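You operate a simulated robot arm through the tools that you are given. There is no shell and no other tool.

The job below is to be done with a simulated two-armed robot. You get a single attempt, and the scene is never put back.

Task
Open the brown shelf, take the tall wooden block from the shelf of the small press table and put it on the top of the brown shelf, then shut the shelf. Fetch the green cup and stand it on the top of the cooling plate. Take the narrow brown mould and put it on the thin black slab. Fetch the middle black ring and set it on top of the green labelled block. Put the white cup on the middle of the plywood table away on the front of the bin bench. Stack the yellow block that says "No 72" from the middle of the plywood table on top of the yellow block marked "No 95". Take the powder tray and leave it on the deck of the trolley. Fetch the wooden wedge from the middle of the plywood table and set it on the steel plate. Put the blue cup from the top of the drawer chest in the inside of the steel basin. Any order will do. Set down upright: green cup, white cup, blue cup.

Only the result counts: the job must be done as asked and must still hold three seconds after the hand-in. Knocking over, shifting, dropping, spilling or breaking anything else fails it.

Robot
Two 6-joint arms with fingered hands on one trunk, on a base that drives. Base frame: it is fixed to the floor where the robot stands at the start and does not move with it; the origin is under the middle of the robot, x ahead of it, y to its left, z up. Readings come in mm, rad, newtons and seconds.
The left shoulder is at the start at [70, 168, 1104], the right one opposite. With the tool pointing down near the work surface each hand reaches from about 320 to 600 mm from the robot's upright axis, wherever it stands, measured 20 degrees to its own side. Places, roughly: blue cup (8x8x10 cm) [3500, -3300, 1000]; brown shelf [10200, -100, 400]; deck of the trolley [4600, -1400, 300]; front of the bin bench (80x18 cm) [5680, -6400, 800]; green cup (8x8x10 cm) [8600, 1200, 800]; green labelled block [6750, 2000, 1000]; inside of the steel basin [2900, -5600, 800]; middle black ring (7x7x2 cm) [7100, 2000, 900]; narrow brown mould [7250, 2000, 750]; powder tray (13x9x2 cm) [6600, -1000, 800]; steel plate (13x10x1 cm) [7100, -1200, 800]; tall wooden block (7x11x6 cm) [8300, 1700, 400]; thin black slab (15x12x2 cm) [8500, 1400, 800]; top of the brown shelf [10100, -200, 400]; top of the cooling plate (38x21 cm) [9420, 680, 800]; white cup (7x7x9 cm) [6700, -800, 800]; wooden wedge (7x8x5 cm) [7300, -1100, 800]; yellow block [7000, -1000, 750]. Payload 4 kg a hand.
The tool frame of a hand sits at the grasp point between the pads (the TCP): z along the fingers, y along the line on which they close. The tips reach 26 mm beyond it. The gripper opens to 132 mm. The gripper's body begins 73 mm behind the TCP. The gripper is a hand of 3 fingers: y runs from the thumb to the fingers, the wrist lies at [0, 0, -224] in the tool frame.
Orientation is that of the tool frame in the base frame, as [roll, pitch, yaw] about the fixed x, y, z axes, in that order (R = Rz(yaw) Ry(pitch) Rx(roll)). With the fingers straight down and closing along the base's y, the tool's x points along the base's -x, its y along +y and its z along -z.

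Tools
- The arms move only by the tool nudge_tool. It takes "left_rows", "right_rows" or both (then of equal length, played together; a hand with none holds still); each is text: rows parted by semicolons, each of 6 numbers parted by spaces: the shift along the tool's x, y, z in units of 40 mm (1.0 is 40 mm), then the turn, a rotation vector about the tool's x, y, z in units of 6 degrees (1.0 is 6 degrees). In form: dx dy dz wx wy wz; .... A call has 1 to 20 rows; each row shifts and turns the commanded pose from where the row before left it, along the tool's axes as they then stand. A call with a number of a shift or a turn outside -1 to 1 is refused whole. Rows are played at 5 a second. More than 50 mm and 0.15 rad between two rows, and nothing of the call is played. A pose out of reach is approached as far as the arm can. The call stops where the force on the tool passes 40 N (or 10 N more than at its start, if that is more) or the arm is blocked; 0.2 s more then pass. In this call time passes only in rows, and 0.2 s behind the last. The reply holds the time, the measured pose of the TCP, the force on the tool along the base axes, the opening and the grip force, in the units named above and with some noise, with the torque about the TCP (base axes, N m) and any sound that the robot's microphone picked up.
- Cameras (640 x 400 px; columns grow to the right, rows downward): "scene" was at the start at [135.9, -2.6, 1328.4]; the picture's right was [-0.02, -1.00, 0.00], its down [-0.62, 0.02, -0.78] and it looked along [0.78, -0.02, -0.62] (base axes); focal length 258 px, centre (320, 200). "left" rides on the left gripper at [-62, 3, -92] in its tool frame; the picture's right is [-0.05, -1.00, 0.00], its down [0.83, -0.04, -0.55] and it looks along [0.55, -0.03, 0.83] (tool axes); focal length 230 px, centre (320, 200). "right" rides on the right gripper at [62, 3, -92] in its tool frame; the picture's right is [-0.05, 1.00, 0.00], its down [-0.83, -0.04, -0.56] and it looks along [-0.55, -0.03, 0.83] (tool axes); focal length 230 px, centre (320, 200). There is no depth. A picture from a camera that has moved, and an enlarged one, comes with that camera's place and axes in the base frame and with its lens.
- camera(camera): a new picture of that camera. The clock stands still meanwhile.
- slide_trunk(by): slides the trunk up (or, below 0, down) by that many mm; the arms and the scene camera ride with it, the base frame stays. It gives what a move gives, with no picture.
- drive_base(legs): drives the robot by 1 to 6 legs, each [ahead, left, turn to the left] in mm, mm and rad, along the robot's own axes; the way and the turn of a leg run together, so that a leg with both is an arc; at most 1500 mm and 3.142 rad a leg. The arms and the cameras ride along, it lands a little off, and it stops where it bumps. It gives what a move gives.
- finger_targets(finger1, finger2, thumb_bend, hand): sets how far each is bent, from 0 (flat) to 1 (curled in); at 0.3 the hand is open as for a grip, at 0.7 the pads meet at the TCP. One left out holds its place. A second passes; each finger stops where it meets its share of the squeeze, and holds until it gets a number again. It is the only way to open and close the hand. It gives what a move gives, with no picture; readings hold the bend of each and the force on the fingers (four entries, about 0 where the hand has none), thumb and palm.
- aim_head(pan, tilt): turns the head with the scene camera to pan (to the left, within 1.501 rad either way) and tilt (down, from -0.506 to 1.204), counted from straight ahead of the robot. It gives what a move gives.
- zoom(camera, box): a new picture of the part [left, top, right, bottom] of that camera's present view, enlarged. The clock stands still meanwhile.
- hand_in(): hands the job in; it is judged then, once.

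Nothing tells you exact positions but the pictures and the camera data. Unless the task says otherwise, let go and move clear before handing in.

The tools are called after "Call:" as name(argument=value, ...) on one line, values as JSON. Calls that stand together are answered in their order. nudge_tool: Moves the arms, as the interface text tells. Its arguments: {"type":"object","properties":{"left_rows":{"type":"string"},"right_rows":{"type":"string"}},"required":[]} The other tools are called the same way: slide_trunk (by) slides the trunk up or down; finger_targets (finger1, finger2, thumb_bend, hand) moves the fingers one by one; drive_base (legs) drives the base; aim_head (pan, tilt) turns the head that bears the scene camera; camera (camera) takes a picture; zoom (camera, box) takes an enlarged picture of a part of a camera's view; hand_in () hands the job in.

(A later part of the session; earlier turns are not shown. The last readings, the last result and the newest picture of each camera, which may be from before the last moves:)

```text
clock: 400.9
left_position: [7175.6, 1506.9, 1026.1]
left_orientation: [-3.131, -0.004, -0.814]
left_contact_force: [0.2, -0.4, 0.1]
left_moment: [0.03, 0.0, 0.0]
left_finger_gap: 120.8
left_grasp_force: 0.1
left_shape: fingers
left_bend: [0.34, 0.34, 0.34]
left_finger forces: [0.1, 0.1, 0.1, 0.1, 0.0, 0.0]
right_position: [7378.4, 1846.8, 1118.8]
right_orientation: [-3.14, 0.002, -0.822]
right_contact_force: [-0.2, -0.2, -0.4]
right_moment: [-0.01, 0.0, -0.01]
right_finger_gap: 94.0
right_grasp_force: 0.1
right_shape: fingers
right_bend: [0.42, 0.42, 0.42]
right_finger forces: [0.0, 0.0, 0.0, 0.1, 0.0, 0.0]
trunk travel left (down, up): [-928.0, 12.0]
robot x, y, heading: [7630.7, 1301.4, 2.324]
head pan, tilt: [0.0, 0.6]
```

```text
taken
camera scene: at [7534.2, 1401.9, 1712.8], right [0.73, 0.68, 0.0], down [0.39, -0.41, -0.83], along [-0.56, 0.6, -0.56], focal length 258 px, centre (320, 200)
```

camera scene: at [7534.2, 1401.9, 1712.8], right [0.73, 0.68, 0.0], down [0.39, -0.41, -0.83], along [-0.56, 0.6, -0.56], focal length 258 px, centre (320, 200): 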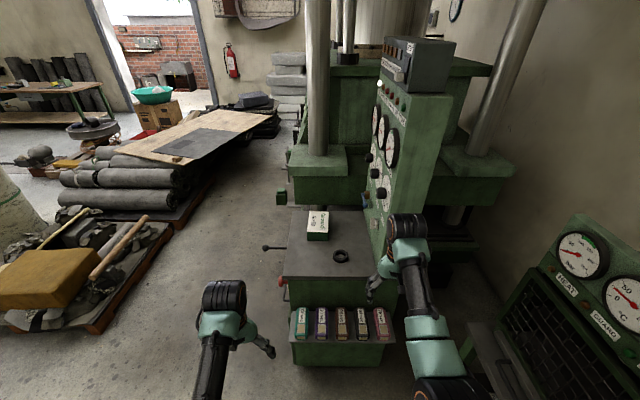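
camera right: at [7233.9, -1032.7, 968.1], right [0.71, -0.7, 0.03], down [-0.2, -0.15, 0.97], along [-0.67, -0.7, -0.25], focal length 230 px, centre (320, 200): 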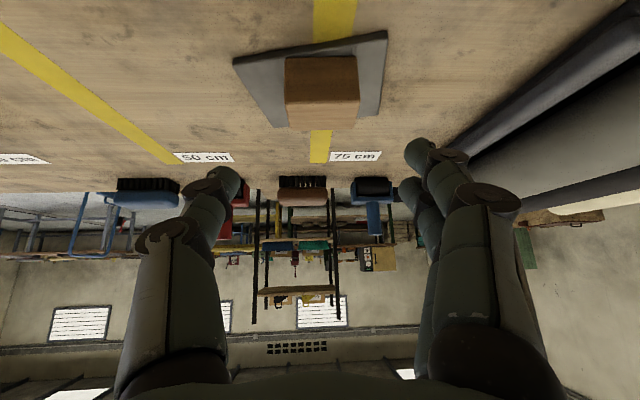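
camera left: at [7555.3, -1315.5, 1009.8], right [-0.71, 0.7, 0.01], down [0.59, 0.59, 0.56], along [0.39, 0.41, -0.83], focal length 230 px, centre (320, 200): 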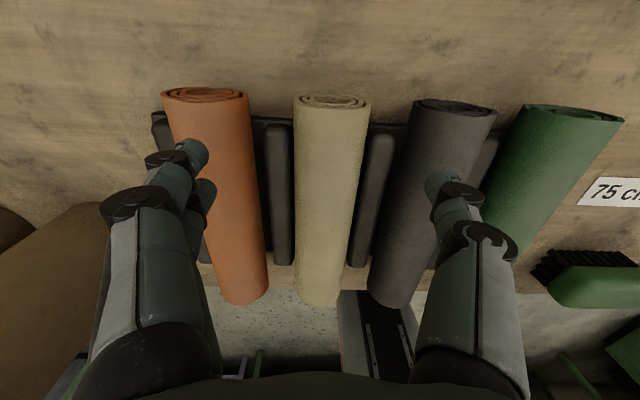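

Call:
zoom(camera="scene", box=[260, 190, 420, 370])

Call:
camera(camera="right")

Call:
camera(camera="left")

```text
2.22 times, centred on (340, 280) of scene
camera zoom: at [7534.2, 1401.9, 1712.8], right [0.73, 0.68, 0.0], down [0.39, -0.41, -0.83], along [-0.56, 0.6, -0.56], focal length 572 px, centre (276, 22)
```

zoom: 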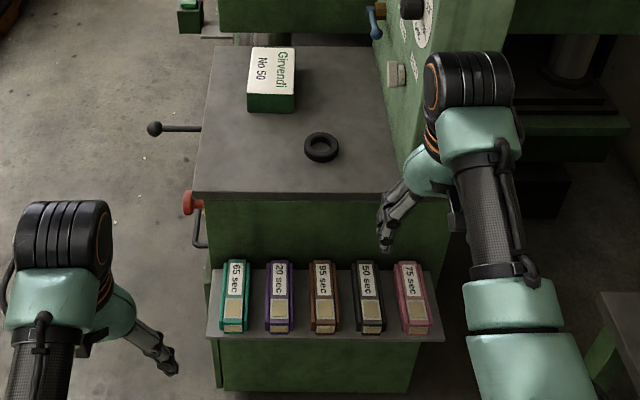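

```text
taken
camera right: at [7416.9, 1798.5, 1209.0], right [-0.77, -0.64, 0.0], down [-0.53, 0.64, 0.56], along [-0.36, 0.43, -0.83], focal length 230 px, centre (320, 200)
```

right: 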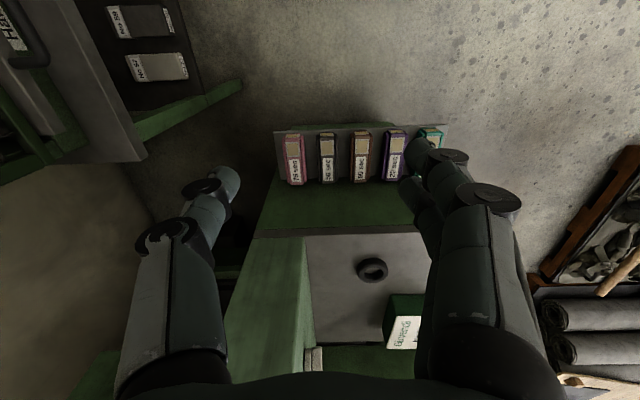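

```text
taken
camera left: at [7129.5, 1548.7, 1119.0], right [0.69, 0.72, 0.01], down [0.6, -0.58, 0.56], along [0.41, -0.38, -0.83], focal length 230 px, centre (320, 200)
```

left: 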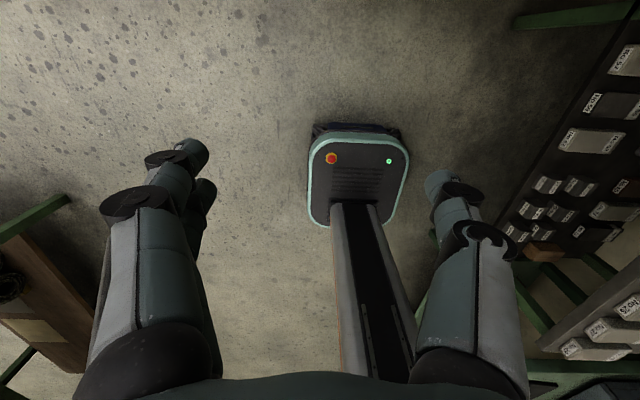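

Call:
slide_trunk(by=-200)

Call:
zoom(camera="scene", box=[240, 150, 420, 330])

Call:
camera(camera="right")

```text
clock: 403.1
left_position: [7175.8, 1506.4, 827.5]
left_orientation: [-3.132, -0.002, -0.816]
left_contact_force: [-0.2, -0.2, 0.3]
left_moment: [0.03, -0.02, 0.0]
left_finger_gap: 121.1
left_grasp_force: 0.1
left_shape: fingers
left_bend: [0.34, 0.34, 0.34]
left_finger forces: [0.0, 0.0, 0.0, 0.0, 0.0, 0.1]
right_position: [7376.9, 1846.6, 918.7]
right_orientation: [-3.141, 0.002, -0.824]
right_contact_force: [-0.5, 0.0, 0.3]
right_moment: [-0.02, -0.03, 0.01]
right_finger_gap: 94.3
right_grasp_force: 0.0
right_shape: fingers
right_bend: [0.42, 0.42, 0.42]
right_finger forces: [0.0, 0.0, 0.1, 0.0, 0.1, 0.0]
trunk travel left (down, up): [-728.0, 212.0]
robot x, y, heading: [7630.0, 1301.2, 2.325]
head pan, tilt: [0.0, 0.6]
```

```text
2.22 times, centred on (330, 240) of scene
camera zoom: at [7534.4, 1401.5, 1512.9], right [0.73, 0.68, 0.0], down [0.39, -0.41, -0.83], along [-0.56, 0.6, -0.56], focal length 572 px, centre (298, 111)
```

zoom: 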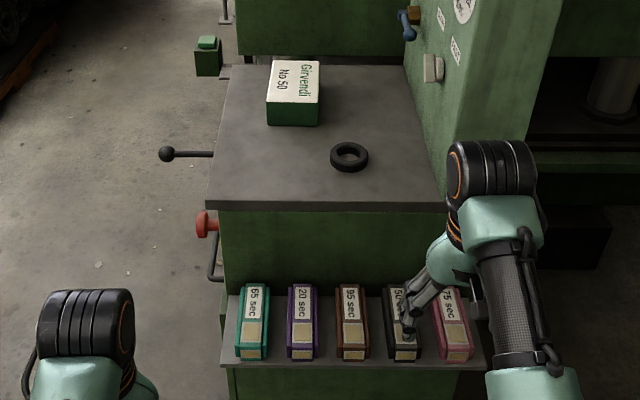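

```text
taken
camera right: at [7417.0, 1798.2, 1009.3], right [-0.77, -0.64, 0.0], down [-0.53, 0.64, 0.56], along [-0.36, 0.43, -0.83], focal length 230 px, centre (320, 200)
```

right: 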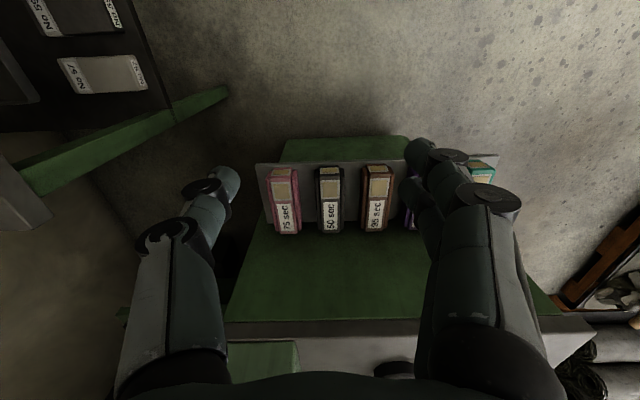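

Brown mould ("85 sec") is third on the side shelf (top z≈640); ring and "No 50 Girvendi" block are on the cabinet's top and both are nearer its front. I'll drive round to the cabinet's front first for the ring.

Call:
slide_trunk(by=150)

Call:
drive_base(legs=[[0, 800, 0], [1155, 0, 0], [0, 0, -1.571]])

Call:
aim_head(pan=0, tilt=0.6)

Call:
camera(camera="scene")

```text
clock: 404.8
left_position: [7175.4, 1507.5, 976.5]
left_orientation: [-3.13, -0.002, -0.815]
left_contact_force: [0.0, 0.0, 0.0]
left_moment: [0.01, 0.02, -0.03]
left_finger_gap: 121.3
left_grasp_force: 0.1
left_shape: fingers
left_bend: [0.34, 0.34, 0.34]
left_finger forces: [0.0, 0.0, 0.1, 0.0, 0.0, 0.1]
right_position: [7377.6, 1846.1, 1068.8]
right_orientation: [-3.14, 0.002, -0.82]
right_contact_force: [-0.8, -1.1, 0.4]
right_moment: [0.02, -0.01, -0.01]
right_finger_gap: 94.4
right_grasp_force: 0.0
right_shape: fingers
right_bend: [0.42, 0.42, 0.42]
right_finger forces: [0.0, 0.0, 0.0, 0.0, 0.1, 0.1]
trunk travel left (down, up): [-878.0, 62.0]
robot x, y, heading: [7628.5, 1299.5, 2.319]
head pan, tilt: [0.0, 0.6]
```

```text
clock: 418.3
left_position: [6508.5, 2046.0, 976.6]
left_orientation: [-3.129, -0.002, -2.425]
left_contact_force: [-1.1, 0.1, 0.3]
left_moment: [0.0, 0.01, 0.04]
left_finger_gap: 121.1
left_grasp_force: 0.1
left_shape: fingers
left_bend: [0.34, 0.34, 0.34]
left_finger forces: [0.0, 0.0, 0.0, 0.0, 0.0, 0.1]
right_position: [6840.1, 1832.8, 1067.8]
right_orientation: [-3.139, 0.002, -2.43]
right_contact_force: [-0.1, 0.1, 0.1]
right_moment: [0.0, 0.02, 0.03]
right_finger_gap: 94.2
right_grasp_force: 0.0
right_shape: fingers
right_bend: [0.42, 0.42, 0.42]
right_finger forces: [0.0, 0.1, 0.0, 0.0, 0.0, 0.0]
trunk travel left (down, up): [-878.0, 62.0]
robot x, y, heading: [6285.0, 1599.8, 0.715]
head pan, tilt: [0.0, 0.6]
```

```text
clock: 418.9
left_position: [6507.9, 2046.4, 977.9]
left_orientation: [-3.133, -0.001, -2.424]
left_contact_force: [0.3, -0.7, -0.9]
left_moment: [0.02, 0.0, 0.02]
left_finger_gap: 121.0
left_grasp_force: 0.0
left_shape: fingers
left_bend: [0.34, 0.34, 0.34]
left_finger forces: [0.0, 0.0, 0.0, 0.0, 0.0, 0.0]
right_position: [6840.5, 1831.3, 1068.0]
right_orientation: [-3.139, 0.0, -2.431]
right_contact_force: [-0.9, -0.3, 0.2]
right_moment: [0.0, 0.01, 0.0]
right_finger_gap: 94.6
right_grasp_force: 0.1
right_shape: fingers
right_bend: [0.42, 0.42, 0.42]
right_finger forces: [0.0, 0.0, 0.1, 0.1, 0.0, 0.1]
trunk travel left (down, up): [-878.0, 62.0]
robot x, y, heading: [6285.3, 1602.8, 0.71]
head pan, tilt: [0.0, 0.6]
```

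```text
taken
camera scene: at [6390.3, 1691.8, 1662.8], right [0.65, -0.76, 0.0], down [-0.43, -0.37, -0.82], along [0.62, 0.54, -0.57], focal length 258 px, centre (320, 200)
```

scene: 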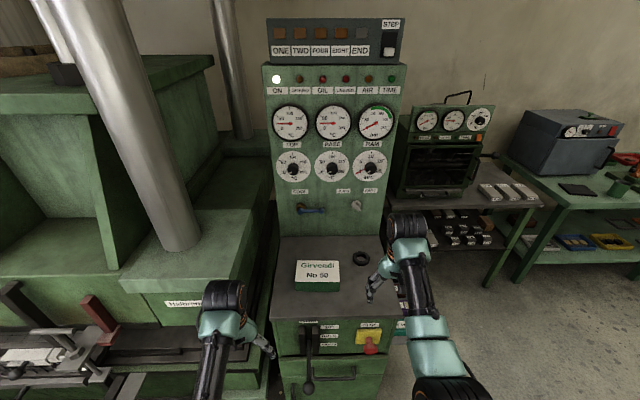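

Ring is ~900 mm ahead, block slightly left. I'll use the left hand (less clutter on that side of it): shift right ~360 mm, then drive in 340 mm.

Call:
slide_trunk(by=50)

Call:
drive_base(legs=[[0, -363, 0], [340, 0, 0.03]])

Call:
aim_head(pan=0.2, tilt=0.8)

Call:
camera(camera="scene")

Call:
camera(camera="left")

Call:
camera(camera="right")

```text
clock: 419.8
left_position: [6510.1, 2047.1, 1026.5]
left_orientation: [-3.131, -0.004, -2.424]
left_contact_force: [-0.4, -0.5, 0.6]
left_moment: [0.04, 0.01, -0.05]
left_finger_gap: 121.0
left_grasp_force: 0.1
left_shape: fingers
left_bend: [0.34, 0.34, 0.34]
left_finger forces: [0.1, 0.0, 0.0, 0.0, 0.0, 0.0]
right_position: [6840.9, 1832.6, 1118.2]
right_orientation: [-3.14, -0.001, -2.43]
right_contact_force: [0.4, 0.7, -0.2]
right_moment: [0.01, -0.02, 0.0]
right_finger_gap: 94.7
right_grasp_force: 0.1
right_shape: fingers
right_bend: [0.42, 0.42, 0.42]
right_finger forces: [0.0, 0.0, 0.0, 0.0, 0.1, 0.0]
trunk travel left (down, up): [-928.0, 12.0]
robot x, y, heading: [6285.1, 1604.0, 0.718]
head pan, tilt: [0.0, 0.6]
```

```text
clock: 423.9
left_position: [6978.3, 2001.4, 1027.2]
left_orientation: [-3.131, 0.001, -2.394]
left_contact_force: [0.8, 0.2, -0.4]
left_moment: [0.03, -0.04, -0.01]
left_finger_gap: 121.0
left_grasp_force: 0.0
left_shape: fingers
left_bend: [0.34, 0.34, 0.34]
left_finger forces: [0.0, 0.1, 0.0, 0.0, 0.1, 0.0]
right_position: [7316.9, 1796.6, 1120.0]
right_orientation: [-3.141, 0.004, -2.4]
right_contact_force: [-0.5, -0.1, -0.3]
right_moment: [-0.02, 0.01, -0.01]
right_finger_gap: 94.5
right_grasp_force: 0.0
right_shape: fingers
right_bend: [0.42, 0.42, 0.42]
right_finger forces: [0.0, 0.0, 0.1, 0.0, 0.0, 0.0]
trunk travel left (down, up): [-928.0, 12.0]
robot x, y, heading: [6771.2, 1549.4, 0.742]
head pan, tilt: [0.0, 0.6]
```

```text
clock: 424.7
left_position: [6981.2, 2001.2, 1027.0]
left_orientation: [-3.131, -0.001, -2.393]
left_contact_force: [-0.3, 0.8, -0.1]
left_moment: [0.0, -0.03, 0.01]
left_finger_gap: 120.8
left_grasp_force: 0.0
left_shape: fingers
left_bend: [0.34, 0.34, 0.34]
left_finger forces: [0.0, 0.0, 0.1, 0.0, 0.0, 0.0]
right_position: [7318.8, 1798.3, 1117.5]
right_orientation: [-3.141, -0.001, -2.401]
right_contact_force: [-0.7, 0.4, 0.1]
right_moment: [0.02, -0.02, 0.01]
right_finger_gap: 94.2
right_grasp_force: 0.1
right_shape: fingers
right_bend: [0.42, 0.42, 0.42]
right_finger forces: [0.0, 0.0, 0.1, 0.0, 0.0, 0.0]
trunk travel left (down, up): [-928.0, 12.0]
robot x, y, heading: [6773.8, 1548.3, 0.741]
head pan, tilt: [0.201, 0.799]
```

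```text
taken
camera scene: at [6855.6, 1649.3, 1696.0], right [0.81, -0.59, 0.0], down [-0.42, -0.58, -0.7], along [0.41, 0.56, -0.72], focal length 258 px, centre (320, 200)
```

scene: 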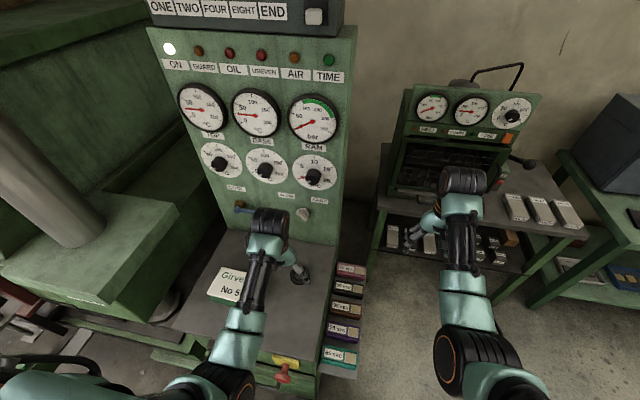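

```text
taken
camera left: at [7022.6, 2046.5, 1118.9], right [0.72, -0.7, 0.01], down [-0.58, -0.59, 0.56], along [-0.38, -0.41, -0.83], focal length 230 px, centre (320, 200)
```

left: 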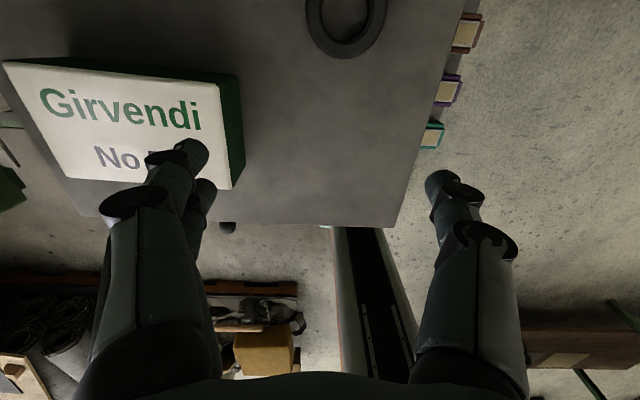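

```text
taken
camera right: at [7270.3, 1757.6, 1209.0], right [-0.64, 0.77, 0.0], down [0.64, 0.53, 0.56], along [0.43, 0.35, -0.83], focal length 230 px, centre (320, 200)
```

right: 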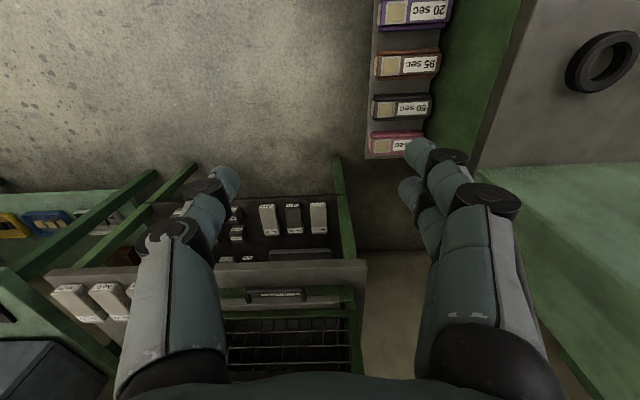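

The ring is ~88 mm ahead and ~21 mm right of the left hand. Moving over it and lowering partway.

Call:
nudge_tool(left_rows="-0.75 -0.18 0 0 0 0; -0.75 -0.18 0 0 0 0; -0.7 -0.16 0 0 0 0")

Call:
finger_targets(hand="left", finger1=0.38, finger2=0.38, thumb_bend=0.38)

Call:
slide_trunk(by=-60)

Call:
camera(camera="left")

```text
clock: 425.5
left_position: [7061.1, 2044.9, 1027.1]
left_orientation: [-3.13, -0.004, -2.392]
left_contact_force: [-0.4, -0.1, 0.5]
left_moment: [-0.02, -0.01, 0.01]
left_finger_gap: 121.1
left_grasp_force: 0.1
left_shape: fingers
left_bend: [0.34, 0.34, 0.34]
left_finger forces: [0.1, 0.0, 0.1, 0.0, 0.0, 0.0]
right_position: [7319.2, 1797.6, 1117.7]
right_orientation: [-3.139, 0.0, -2.402]
right_contact_force: [-0.5, 0.5, 0.5]
right_moment: [0.01, -0.04, 0.02]
right_finger_gap: 94.3
right_grasp_force: 0.0
right_shape: fingers
right_bend: [0.42, 0.42, 0.42]
right_finger forces: [0.0, 0.0, 0.0, 0.0, 0.0, 0.1]
trunk travel left (down, up): [-928.0, 12.0]
robot x, y, heading: [6773.3, 1549.2, 0.746]
head pan, tilt: [0.201, 0.799]
```

```text
clock: 426.5
left_position: [7060.8, 2045.5, 1027.4]
left_orientation: [-3.131, -0.002, -2.396]
left_contact_force: [0.2, 0.7, -0.2]
left_moment: [0.01, 0.0, -0.03]
left_finger_gap: 109.2
left_grasp_force: 0.0
left_shape: fingers
left_bend: [0.38, 0.38, 0.38]
left_finger forces: [0.0, 0.0, 0.0, 0.1, 0.0, 0.0]
right_position: [7317.7, 1796.9, 1117.5]
right_orientation: [-3.139, 0.001, -2.4]
right_contact_force: [0.5, -0.1, 0.0]
right_moment: [0.0, -0.02, -0.01]
right_finger_gap: 94.1
right_grasp_force: 0.1
right_shape: fingers
right_bend: [0.42, 0.42, 0.42]
right_finger forces: [0.1, 0.0, 0.0, 0.0, 0.1, 0.1]
trunk travel left (down, up): [-928.0, 12.0]
robot x, y, heading: [6773.5, 1547.5, 0.746]
head pan, tilt: [0.201, 0.799]
```

```text
clock: 427.5
left_position: [7060.5, 2045.2, 966.5]
left_orientation: [-3.132, -0.002, -2.396]
left_contact_force: [-0.4, -0.1, 0.3]
left_moment: [-0.02, -0.02, -0.02]
left_finger_gap: 108.8
left_grasp_force: 0.0
left_shape: fingers
left_bend: [0.38, 0.38, 0.38]
left_finger forces: [0.1, 0.0, 0.0, 0.0, 0.0, 0.0]
right_position: [7317.9, 1797.1, 1058.8]
right_orientation: [-3.139, 0.001, -2.399]
right_contact_force: [-0.7, -1.3, -0.9]
right_moment: [-0.02, -0.02, 0.02]
right_finger_gap: 94.3
right_grasp_force: 0.0
right_shape: fingers
right_bend: [0.42, 0.42, 0.42]
right_finger forces: [0.1, 0.0, 0.0, 0.0, 0.0, 0.0]
trunk travel left (down, up): [-868.0, 72.0]
robot x, y, heading: [6775.4, 1548.5, 0.749]
head pan, tilt: [0.201, 0.799]
```

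```text
taken
camera left: at [7101.6, 2089.6, 1058.7], right [0.72, -0.7, 0.01], down [-0.58, -0.59, 0.56], along [-0.38, -0.41, -0.83], focal length 230 px, centre (320, 200)
```

left: 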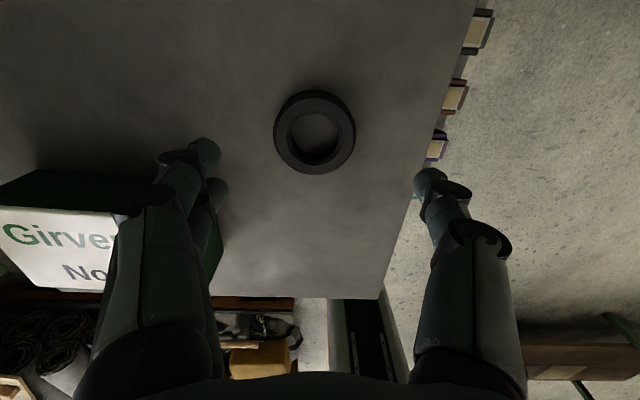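

Ring is centred under the hand (top z≈866). Shifting 4 mm and lowering.

Call:
nudge_tool(left_rows="0.05 0.1 0 0 0 0")

Call:
slide_trunk(by=-70)

Call:
nudge_tool(left_rows="0 0 0.15 0 0 0; 0 0 0.15 0 0 0")

Call:
camera(camera="left")

```text
clock: 427.9
left_position: [7056.0, 2048.1, 965.5]
left_orientation: [-3.132, -0.004, -2.395]
left_contact_force: [0.2, -0.6, 0.5]
left_moment: [0.01, 0.03, -0.05]
left_finger_gap: 108.8
left_grasp_force: 0.1
left_shape: fingers
left_bend: [0.38, 0.38, 0.38]
left_finger forces: [0.1, 0.0, 0.1, 0.0, 0.0, 0.0]
right_position: [7318.7, 1795.7, 1059.0]
right_orientation: [-3.14, 0.0, -2.4]
right_contact_force: [0.9, 0.8, -0.3]
right_moment: [-0.02, -0.01, 0.01]
right_finger_gap: 94.1
right_grasp_force: 0.0
right_shape: fingers
right_bend: [0.42, 0.42, 0.42]
right_finger forces: [0.0, 0.0, 0.0, 0.0, 0.0, 0.0]
trunk travel left (down, up): [-868.0, 72.0]
robot x, y, heading: [6775.7, 1547.7, 0.738]
head pan, tilt: [0.201, 0.799]
```

```text
clock: 428.9
left_position: [7056.5, 2047.6, 897.1]
left_orientation: [-3.131, -0.002, -2.395]
left_contact_force: [0.2, -0.9, 0.4]
left_moment: [0.0, 0.0, 0.02]
left_finger_gap: 109.0
left_grasp_force: 0.1
left_shape: fingers
left_bend: [0.38, 0.38, 0.38]
left_finger forces: [0.0, 0.1, 0.0, 0.0, 0.1, 0.0]
right_position: [7318.0, 1797.2, 989.5]
right_orientation: [-3.139, 0.002, -2.4]
right_contact_force: [-1.4, 0.4, 0.2]
right_moment: [-0.01, 0.04, 0.0]
right_finger_gap: 94.6
right_grasp_force: 0.1
right_shape: fingers
right_bend: [0.42, 0.42, 0.42]
right_finger forces: [0.1, 0.0, 0.0, 0.0, 0.0, 0.1]
trunk travel left (down, up): [-798.0, 142.0]
robot x, y, heading: [6768.5, 1552.3, 0.746]
head pan, tilt: [0.201, 0.799]
```

```text
clock: 429.6
left_position: [7058.0, 2045.3, 888.8]
left_orientation: [-3.132, 0.006, -2.395]
left_contact_force: [2.5, -3.4, 22.8]
left_moment: [0.91, 1.01, 0.07]
left_finger_gap: 110.4
left_grasp_force: 11.8
left_shape: fingers
left_bend: [0.37, 0.38, 0.38]
left_finger forces: [8.6, 13.7, 0.0, 0.0, 0.6, 0.0]
right_position: [7318.8, 1794.3, 989.5]
right_orientation: [-3.141, 0.005, -2.402]
right_contact_force: [0.4, -0.6, 1.4]
right_moment: [-0.01, 0.0, 0.0]
right_finger_gap: 94.6
right_grasp_force: 0.1
right_shape: fingers
right_bend: [0.42, 0.42, 0.42]
right_finger forces: [0.1, 0.0, 0.0, 0.0, 0.0, 0.0]
trunk travel left (down, up): [-798.0, 142.0]
robot x, y, heading: [6768.9, 1553.0, 0.743]
head pan, tilt: [0.201, 0.799]
```

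```text
taken
camera left: at [7098.5, 2089.6, 981.4], right [0.72, -0.7, 0.01], down [-0.59, -0.59, 0.55], along [-0.38, -0.4, -0.83], focal length 230 px, centre (320, 200)
```

left: 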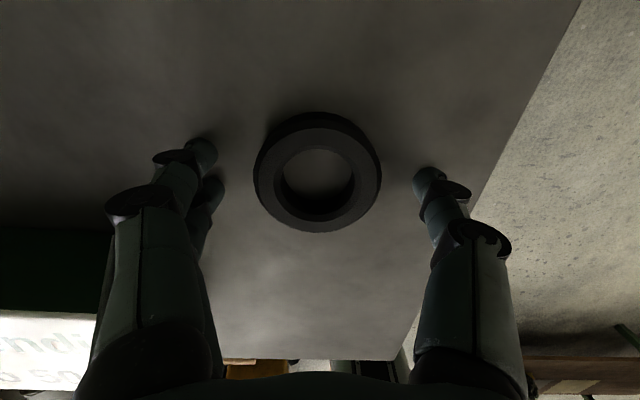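

Tips touch the cabinet top (z≈861). Raising ~12 mm and closing on the ring.

Call:
nudge_tool(left_rows="0.05 0 -0.35 0 0 0")

Call:
finger_targets(hand="left", finger1=0.5, finger2=0.5, thumb_bend=0.5)

Call:
camera(camera="left")

```text
clock: 429.9
left_position: [7053.9, 2046.0, 895.3]
left_orientation: [-3.131, -0.008, -2.393]
left_contact_force: [0.6, 0.5, 0.3]
left_moment: [-0.01, -0.02, 0.0]
left_finger_gap: 108.5
left_grasp_force: 0.1
left_shape: fingers
left_bend: [0.38, 0.38, 0.38]
left_finger forces: [0.0, 0.1, 0.1, 0.0, 0.0, 0.1]
right_position: [7319.1, 1798.8, 987.4]
right_orientation: [-3.139, 0.0, -2.401]
right_contact_force: [0.7, -0.9, -0.3]
right_moment: [-0.06, 0.01, 0.02]
right_finger_gap: 94.2
right_grasp_force: 0.1
right_shape: fingers
right_bend: [0.42, 0.42, 0.42]
right_finger forces: [0.0, 0.1, 0.0, 0.0, 0.1, 0.0]
trunk travel left (down, up): [-798.0, 142.0]
robot x, y, heading: [6773.3, 1551.8, 0.748]
head pan, tilt: [0.201, 0.799]
```

```text
clock: 430.9
left_position: [7055.7, 2045.5, 898.5]
left_orientation: [-3.132, -0.004, -2.395]
left_contact_force: [-0.1, 0.0, -0.2]
left_moment: [-0.02, 0.02, 0.0]
left_finger_gap: 68.8
left_grasp_force: 0.2
left_shape: fingers
left_bend: [0.5, 0.5, 0.5]
left_finger forces: [0.3, 0.0, 0.0, 0.0, 0.2, 0.1]
right_position: [7319.0, 1797.4, 988.4]
right_orientation: [-3.14, -0.002, -2.4]
right_contact_force: [0.1, -0.1, -0.3]
right_moment: [0.03, -0.01, -0.01]
right_finger_gap: 94.2
right_grasp_force: 0.0
right_shape: fingers
right_bend: [0.42, 0.42, 0.42]
right_finger forces: [0.0, 0.0, 0.0, 0.0, 0.1, 0.1]
trunk travel left (down, up): [-798.0, 142.0]
robot x, y, heading: [6775.5, 1550.8, 0.742]
head pan, tilt: [0.201, 0.799]
```

```text
taken
camera left: at [7097.1, 2089.6, 990.3], right [0.72, -0.7, 0.01], down [-0.58, -0.59, 0.56], along [-0.38, -0.41, -0.83], focal length 230 px, centre (320, 200)
```

left: 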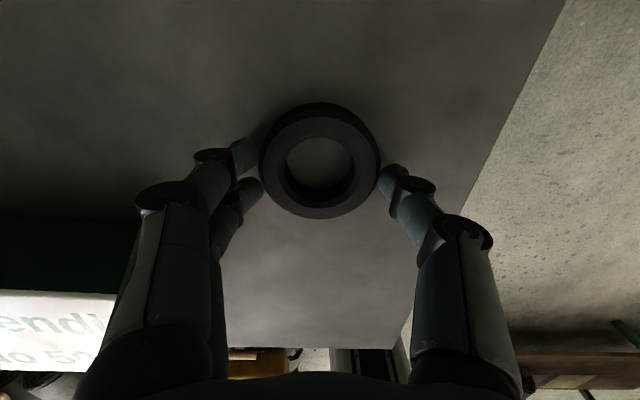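

Call:
finger_targets(hand="left", finger1=0.46, finger2=0.46, thumb_bend=0.46)

Call:
nudge_tool(left_rows="-0.2 0 0.02 0 0 0")

Call:
finger_targets(hand="left", finger1=0.62, finger2=0.62, thumb_bend=0.62)

Call:
slide_trunk(by=40)

Call:
camera(camera="left")

```text
clock: 431.9
left_position: [7055.3, 2044.6, 898.2]
left_orientation: [-3.13, -0.004, -2.394]
left_contact_force: [1.2, -0.5, -0.1]
left_moment: [0.02, 0.0, 0.03]
left_finger_gap: 80.6
left_grasp_force: 0.2
left_shape: fingers
left_bend: [0.46, 0.46, 0.46]
left_finger forces: [0.1, 0.1, 0.0, 0.0, 0.0, 0.0]
right_position: [7318.2, 1796.5, 988.0]
right_orientation: [-3.14, 0.001, -2.4]
right_contact_force: [0.5, -0.3, -0.2]
right_moment: [-0.01, 0.02, -0.03]
right_finger_gap: 94.3
right_grasp_force: 0.0
right_shape: fingers
right_bend: [0.42, 0.42, 0.42]
right_finger forces: [0.0, 0.0, 0.0, 0.0, 0.0, 0.0]
trunk travel left (down, up): [-798.0, 142.0]
robot x, y, heading: [6773.7, 1551.8, 0.741]
head pan, tilt: [0.201, 0.799]
```

```text
clock: 432.4
left_position: [7059.7, 2050.5, 897.6]
left_orientation: [-3.132, -0.004, -2.396]
left_contact_force: [-0.8, 0.0, 0.5]
left_moment: [-0.01, 0.01, 0.0]
left_finger_gap: 80.5
left_grasp_force: 0.0
left_shape: fingers
left_bend: [0.46, 0.46, 0.46]
left_finger forces: [0.0, 0.0, 0.0, 0.0, 0.0, 0.1]
right_position: [7319.2, 1797.6, 988.1]
right_orientation: [-3.141, -0.001, -2.4]
right_contact_force: [0.4, 0.3, -0.5]
right_moment: [0.02, 0.02, -0.01]
right_finger_gap: 94.1
right_grasp_force: 0.1
right_shape: fingers
right_bend: [0.42, 0.42, 0.42]
right_finger forces: [0.1, 0.1, 0.0, 0.0, 0.0, 0.1]
trunk travel left (down, up): [-798.0, 142.0]
robot x, y, heading: [6773.8, 1552.6, 0.746]
head pan, tilt: [0.201, 0.799]
```

```text
clock: 433.4
left_position: [7062.0, 2050.5, 897.2]
left_orientation: [-3.132, -0.003, -2.394]
left_contact_force: [-0.2, -0.4, 0.0]
left_moment: [0.03, 0.05, -0.03]
left_finger_gap: 61.5
left_grasp_force: 14.5
left_shape: fingers
left_bend: [0.53, 0.52, 0.55]
left_finger forces: [6.3, 7.7, 0.0, 0.0, 14.0, 0.1]
right_position: [7317.6, 1797.2, 988.5]
right_orientation: [-3.14, 0.0, -2.399]
right_contact_force: [-0.2, -1.0, -0.3]
right_moment: [0.01, -0.07, -0.02]
right_finger_gap: 94.3
right_grasp_force: 0.0
right_shape: fingers
right_bend: [0.42, 0.42, 0.42]
right_finger forces: [0.0, 0.0, 0.0, 0.1, 0.1, 0.0]
trunk travel left (down, up): [-798.0, 142.0]
robot x, y, heading: [6771.4, 1550.3, 0.742]
head pan, tilt: [0.201, 0.799]
```

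```text
clock: 434.2
left_position: [7061.5, 2051.5, 938.3]
left_orientation: [-3.131, -0.003, -2.396]
left_contact_force: [0.5, -0.3, 0.2]
left_moment: [0.02, -0.04, 0.0]
left_finger_gap: 61.8
left_grasp_force: 14.3
left_shape: fingers
left_bend: [0.53, 0.52, 0.55]
left_finger forces: [6.2, 7.7, 0.0, 0.0, 14.0, 0.1]
right_position: [7318.4, 1796.8, 1028.3]
right_orientation: [-3.14, 0.001, -2.398]
right_contact_force: [-0.3, -0.5, -0.2]
right_moment: [0.01, 0.0, -0.02]
right_finger_gap: 94.5
right_grasp_force: 0.3
right_shape: fingers
right_bend: [0.42, 0.42, 0.42]
right_finger forces: [0.0, 0.0, 0.1, 0.0, 0.1, 0.0]
trunk travel left (down, up): [-838.0, 102.0]
robot x, y, heading: [6768.3, 1553.5, 0.744]
head pan, tilt: [0.201, 0.799]
```

```text
taken
camera left: at [7102.4, 2095.3, 1029.6], right [0.72, -0.7, 0.01], down [-0.58, -0.59, 0.56], along [-0.38, -0.41, -0.83], focal length 230 px, centre (320, 200)
```

left: 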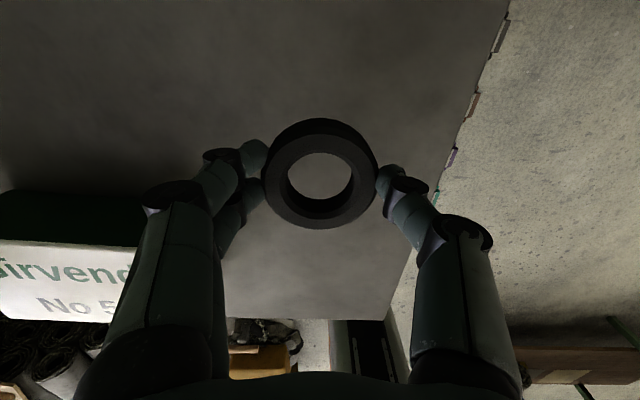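

Ring is held level. Raising and moving the base back ~100 mm and left ~184 mm to bring it over the labelled block.

Call:
slide_trunk(by=100)

Call:
drive_base(legs=[[-100, 0, 0], [0, 184, 0]])

Call:
camera(camera="left")

Call:
camera(camera="scene")

```text
clock: 435.5
left_position: [7061.0, 2050.5, 1037.8]
left_orientation: [-3.13, -0.004, -2.393]
left_contact_force: [0.2, -0.7, -0.4]
left_moment: [0.0, 0.0, 0.01]
left_finger_gap: 61.7
left_grasp_force: 14.3
left_shape: fingers
left_bend: [0.53, 0.52, 0.55]
left_finger forces: [6.2, 7.6, 0.1, 0.0, 14.0, 0.0]
right_position: [7318.9, 1798.0, 1127.7]
right_orientation: [-3.14, -0.001, -2.399]
right_contact_force: [0.5, -0.2, 0.0]
right_moment: [-0.01, -0.02, 0.01]
right_finger_gap: 94.3
right_grasp_force: 0.0
right_shape: fingers
right_bend: [0.42, 0.42, 0.42]
right_finger forces: [0.1, 0.0, 0.0, 0.0, 0.0, 0.1]
trunk travel left (down, up): [-938.0, 2.0]
robot x, y, heading: [6773.4, 1550.0, 0.743]
head pan, tilt: [0.201, 0.799]
```

```text
clock: 437.8
left_position: [6864.2, 2113.3, 1037.7]
left_orientation: [-3.132, -0.004, -2.392]
left_contact_force: [0.5, -0.1, -0.6]
left_moment: [-0.01, 0.04, 0.01]
left_finger_gap: 61.6
left_grasp_force: 13.7
left_shape: fingers
left_bend: [0.53, 0.52, 0.55]
left_finger forces: [6.2, 7.7, 0.0, 0.0, 14.0, 0.0]
right_position: [7123.1, 1858.8, 1127.3]
right_orientation: [3.139, 0.0, -2.4]
right_contact_force: [-0.8, -0.7, 0.4]
right_moment: [0.05, 0.03, 0.0]
right_finger_gap: 94.6
right_grasp_force: 0.1
right_shape: fingers
right_bend: [0.42, 0.42, 0.42]
right_finger forces: [0.0, 0.1, 0.1, 0.0, 0.0, 0.0]
trunk travel left (down, up): [-938.0, 2.0]
robot x, y, heading: [6571.1, 1615.1, 0.745]
head pan, tilt: [0.201, 0.799]
```

```text
taken
camera left: at [6905.9, 2157.4, 1130.0], right [0.72, -0.7, 0.01], down [-0.58, -0.59, 0.56], along [-0.38, -0.41, -0.83], focal length 230 px, centre (320, 200)
```

left: 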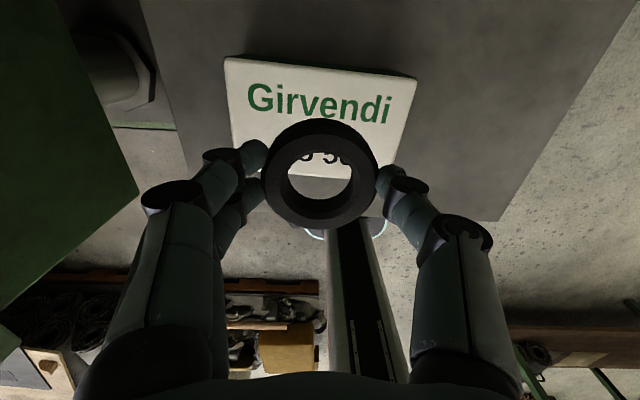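

```text
taken
camera scene: at [6660.9, 1710.3, 1705.9], right [0.81, -0.59, 0.0], down [-0.42, -0.58, -0.7], along [0.41, 0.57, -0.72], focal length 258 px, centre (320, 200)
```

scene: 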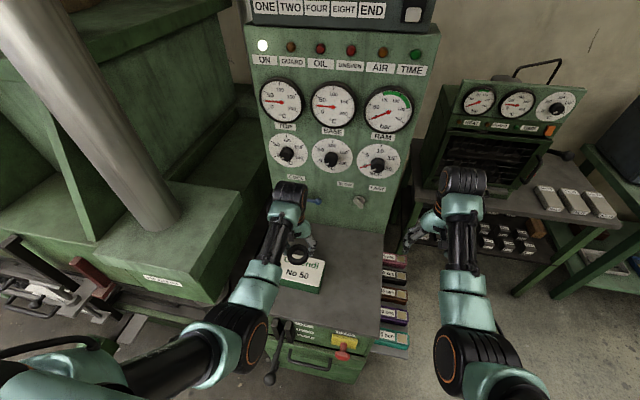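

The ring hovers right over the block's centre (block top ≈ z 916). Lowering, then guarded steps.

Call:
slide_trunk(by=-68)

Call:
nudge_tool(left_rows="0 0 0.1 0 0 0; 0 0 0.1 0 0 0")

Call:
camera(camera="left")

```text
clock: 438.9
left_position: [6861.0, 2113.5, 969.1]
left_orientation: [-3.132, -0.002, -2.393]
left_contact_force: [-0.7, 0.0, -1.3]
left_moment: [0.01, -0.05, -0.01]
left_finger_gap: 61.7
left_grasp_force: 14.4
left_shape: fingers
left_bend: [0.53, 0.52, 0.55]
left_finger forces: [6.3, 7.7, 0.0, 0.0, 14.0, 0.0]
right_position: [7119.7, 1860.1, 1061.1]
right_orientation: [-3.14, 0.002, -2.4]
right_contact_force: [-0.9, -0.1, -0.4]
right_moment: [0.04, 0.01, 0.0]
right_finger_gap: 94.0
right_grasp_force: 0.1
right_shape: fingers
right_bend: [0.42, 0.42, 0.42]
right_finger forces: [0.1, 0.0, 0.1, 0.0, 0.1, 0.0]
trunk travel left (down, up): [-870.0, 70.0]
robot x, y, heading: [6571.9, 1615.5, 0.745]
head pan, tilt: [0.201, 0.799]
```

```text
clock: 439.5
left_position: [6861.9, 2113.7, 962.8]
left_orientation: [-3.129, -0.002, -2.391]
left_contact_force: [-0.6, 0.0, -0.3]
left_moment: [0.01, -0.02, 0.01]
left_finger_gap: 61.7
left_grasp_force: 13.9
left_shape: fingers
left_bend: [0.53, 0.52, 0.55]
left_finger forces: [6.2, 7.7, 0.0, 0.0, 14.2, 0.1]
right_position: [7119.0, 1862.1, 1060.4]
right_orientation: [-3.138, 0.002, -2.4]
right_contact_force: [-0.8, 0.2, 0.2]
right_moment: [0.0, 0.0, 0.01]
right_finger_gap: 94.4
right_grasp_force: 0.1
right_shape: fingers
right_bend: [0.42, 0.42, 0.42]
right_finger forces: [0.0, 0.1, 0.0, 0.1, 0.0, 0.0]
trunk travel left (down, up): [-870.0, 70.0]
robot x, y, heading: [6569.3, 1616.3, 0.743]
head pan, tilt: [0.201, 0.799]
```

```text
taken
camera left: at [6903.2, 2158.8, 1054.3], right [0.72, -0.7, 0.01], down [-0.58, -0.59, 0.56], along [-0.38, -0.41, -0.83], focal length 230 px, centre (320, 200)
```

left: 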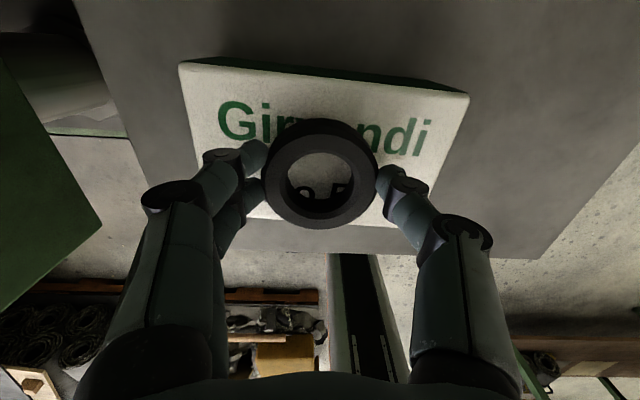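

Call:
nudge_tool(left_rows="0 0 0.08 0 0 0; 0 0 0.08 0 0 0")

Call:
nudge_tool(left_rows="0 0 0.06 0 0 0; 0 0 0.06 0 0 0")

```text
clock: 440.1
left_position: [6862.1, 2113.4, 956.3]
left_orientation: [-3.129, 0.0, -2.392]
left_contact_force: [0.3, 0.2, 3.0]
left_moment: [-0.06, -0.02, 0.01]
left_finger_gap: 61.3
left_grasp_force: 14.6
left_shape: fingers
left_bend: [0.53, 0.52, 0.56]
left_finger forces: [6.4, 8.0, 0.0, 0.1, 13.7, 0.1]
right_position: [7118.4, 1860.6, 1061.2]
right_orientation: [-3.14, 0.002, -2.4]
right_contact_force: [-0.5, -0.5, -0.8]
right_moment: [-0.04, -0.02, -0.01]
right_finger_gap: 94.4
right_grasp_force: 0.1
right_shape: fingers
right_bend: [0.42, 0.42, 0.42]
right_finger forces: [0.1, 0.0, 0.0, 0.0, 0.1, 0.0]
trunk travel left (down, up): [-870.0, 70.0]
robot x, y, heading: [6573.0, 1613.7, 0.748]
head pan, tilt: [0.201, 0.799]
```

```text
clock: 440.7
left_position: [6861.5, 2113.8, 956.5]
left_orientation: [-3.13, 0.005, -2.392]
left_contact_force: [-0.9, 1.9, 22.4]
left_moment: [-0.02, -0.03, -0.02]
left_finger_gap: 61.1
left_grasp_force: 15.2
left_shape: fingers
left_bend: [0.54, 0.53, 0.57]
left_finger forces: [7.7, 9.3, 0.1, 0.1, 14.6, 0.0]
right_position: [7116.8, 1860.8, 1061.2]
right_orientation: [-3.14, 0.003, -2.4]
right_contact_force: [0.5, -0.2, 0.5]
right_moment: [-0.01, 0.0, 0.04]
right_finger_gap: 94.4
right_grasp_force: 0.1
right_shape: fingers
right_bend: [0.42, 0.42, 0.42]
right_finger forces: [0.0, 0.0, 0.0, 0.1, 0.0, 0.0]
trunk travel left (down, up): [-870.0, 70.0]
robot x, y, heading: [6571.4, 1613.7, 0.744]
head pan, tilt: [0.201, 0.799]
```

Call:
nudge_tool(left_rows="0 0 -0.08 0 0 0")

Call:
finger_targets(hand="left", finger1=0.42, finger2=0.42, thumb_bend=0.42)

Call:
slide_trunk(by=70)

Call:
camera(camera="left")

```text
clock: 441.1
left_position: [6860.4, 2113.8, 954.8]
left_orientation: [-3.132, 0.0, -2.393]
left_contact_force: [1.2, 3.6, 18.4]
left_moment: [-0.01, -0.03, -0.04]
left_finger_gap: 61.4
left_grasp_force: 15.3
left_shape: fingers
left_bend: [0.54, 0.53, 0.57]
left_finger forces: [7.7, 9.0, 0.0, 0.0, 14.8, 0.0]
right_position: [7120.5, 1861.0, 1059.7]
right_orientation: [-3.14, 0.001, -2.399]
right_contact_force: [-0.1, 0.7, -0.4]
right_moment: [0.01, -0.01, -0.03]
right_finger_gap: 94.1
right_grasp_force: 0.2
right_shape: fingers
right_bend: [0.42, 0.42, 0.42]
right_finger forces: [0.1, 0.0, 0.0, 0.0, 0.0, 0.0]
trunk travel left (down, up): [-870.0, 70.0]
robot x, y, heading: [6570.0, 1616.6, 0.748]
head pan, tilt: [0.201, 0.799]
```

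```text
clock: 442.1
left_position: [6861.0, 2114.9, 953.7]
left_orientation: [-3.133, -0.003, -2.392]
left_contact_force: [-0.3, -0.2, -0.1]
left_moment: [0.0, 0.01, 0.03]
left_finger_gap: 94.2
left_grasp_force: 0.0
left_shape: fingers
left_bend: [0.42, 0.42, 0.42]
left_finger forces: [0.0, 0.1, 0.0, 0.0, 0.0, 0.0]
right_position: [7120.0, 1862.1, 1059.6]
right_orientation: [-3.139, -0.001, -2.401]
right_contact_force: [-0.1, 0.4, 0.2]
right_moment: [-0.01, -0.01, -0.01]
right_finger_gap: 94.4
right_grasp_force: 0.1
right_shape: fingers
right_bend: [0.42, 0.42, 0.42]
right_finger forces: [0.0, 0.0, 0.0, 0.0, 0.0, 0.0]
trunk travel left (down, up): [-870.0, 70.0]
robot x, y, heading: [6572.1, 1610.8, 0.748]
head pan, tilt: [0.201, 0.799]
```

```text
clock: 443.1
left_position: [6862.4, 2114.2, 1023.8]
left_orientation: [-3.131, -0.004, -2.394]
left_contact_force: [0.4, -0.9, -0.3]
left_moment: [-0.01, 0.02, -0.01]
left_finger_gap: 94.2
left_grasp_force: 0.0
left_shape: fingers
left_bend: [0.42, 0.42, 0.42]
left_finger forces: [0.0, 0.0, 0.1, 0.0, 0.0, 0.0]
right_position: [7120.3, 1862.4, 1129.1]
right_orientation: [-3.14, -0.001, -2.399]
right_contact_force: [-0.2, 0.0, -1.1]
right_moment: [0.0, 0.0, 0.05]
right_finger_gap: 94.2
right_grasp_force: 0.0
right_shape: fingers
right_bend: [0.42, 0.42, 0.42]
right_finger forces: [0.1, 0.0, 0.0, 0.0, 0.0, 0.0]
trunk travel left (down, up): [-940.0, 0.0]
robot x, y, heading: [6573.0, 1613.6, 0.745]
head pan, tilt: [0.201, 0.799]
```

```text
taken
camera left: at [6903.2, 2159.2, 1116.0], right [0.72, -0.7, 0.01], down [-0.58, -0.59, 0.56], along [-0.38, -0.41, -0.83], focal length 230 px, centre (320, 200)
```

left: 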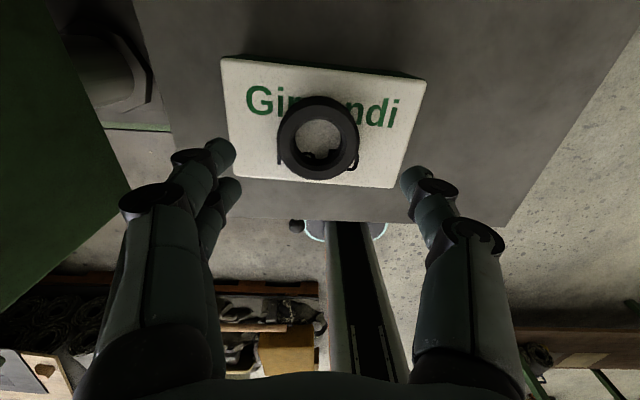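

The ring lies on the labelled block. Now back round to the mould side of the cabinet.

Call:
drive_base(legs=[[-350, 0, 0], [0, 0, 1.571], [-953, -115, 0], [55, -670, 0]])

Call:
aim_head(pan=0, tilt=0.8)

Call:
camera(camera="scene")

Call:
camera(camera="right")

```text
clock: 457.4
left_position: [7030.5, 1546.2, 1024.2]
left_orientation: [-3.129, 0.0, -0.801]
left_contact_force: [-0.3, 0.1, 0.3]
left_moment: [0.01, -0.03, -0.01]
left_finger_gap: 94.2
left_grasp_force: 0.1
left_shape: fingers
left_bend: [0.42, 0.42, 0.42]
left_finger forces: [0.1, 0.0, 0.0, 0.1, 0.0, 0.0]
right_position: [7278.2, 1809.8, 1129.6]
right_orientation: [-3.138, 0.004, -0.809]
right_contact_force: [0.1, 0.1, 0.1]
right_moment: [-0.03, -0.03, -0.05]
right_finger_gap: 94.6
right_grasp_force: 0.1
right_shape: fingers
right_bend: [0.42, 0.42, 0.42]
right_finger forces: [0.0, 0.1, 0.0, 0.0, 0.0, 0.1]
trunk travel left (down, up): [-940.0, 0.0]
robot x, y, heading: [7540.5, 1266.0, 2.337]
head pan, tilt: [0.201, 0.799]
```

```text
clock: 458.1
left_position: [7030.1, 1548.0, 1024.3]
left_orientation: [-3.131, -0.004, -0.802]
left_contact_force: [1.4, -0.2, 0.3]
left_moment: [0.01, -0.01, 0.02]
left_finger_gap: 94.0
left_grasp_force: 0.0
left_shape: fingers
left_bend: [0.42, 0.42, 0.42]
left_finger forces: [0.0, 0.0, 0.1, 0.1, 0.0, 0.0]
right_position: [7279.7, 1812.1, 1129.0]
right_orientation: [-3.139, -0.001, -0.809]
right_contact_force: [0.8, -0.6, -0.4]
right_moment: [-0.02, 0.0, 0.02]
right_finger_gap: 94.2
right_grasp_force: 0.0
right_shape: fingers
right_bend: [0.42, 0.42, 0.42]
right_finger forces: [0.0, 0.0, 0.1, 0.0, 0.0, 0.0]
trunk travel left (down, up): [-940.0, 0.0]
robot x, y, heading: [7535.4, 1269.1, 2.333]
head pan, tilt: [0.0, 0.799]
```

```text
taken
camera scene: at [7447.1, 1363.2, 1707.9], right [0.72, 0.69, 0.0], down [0.5, -0.52, -0.7], along [-0.48, 0.5, -0.72], focal length 258 px, centre (320, 200)
```

scene: 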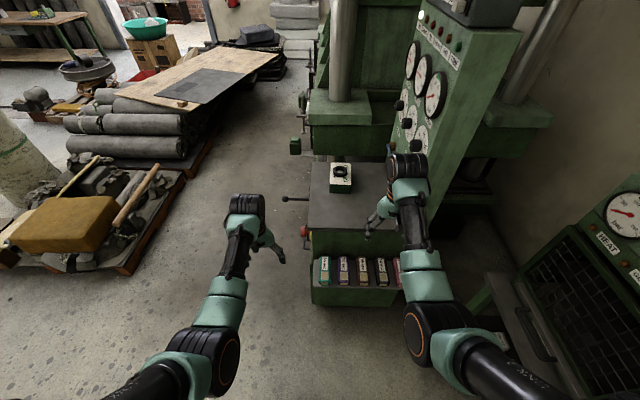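

```text
taken
camera right: at [7318.5, 1763.7, 1221.0], right [-0.76, -0.65, 0.0], down [-0.54, 0.63, 0.56], along [-0.36, 0.42, -0.83], focal length 230 px, centre (320, 200)
```

right: 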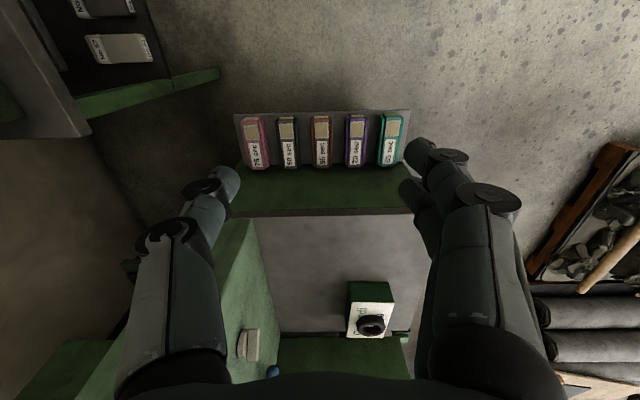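

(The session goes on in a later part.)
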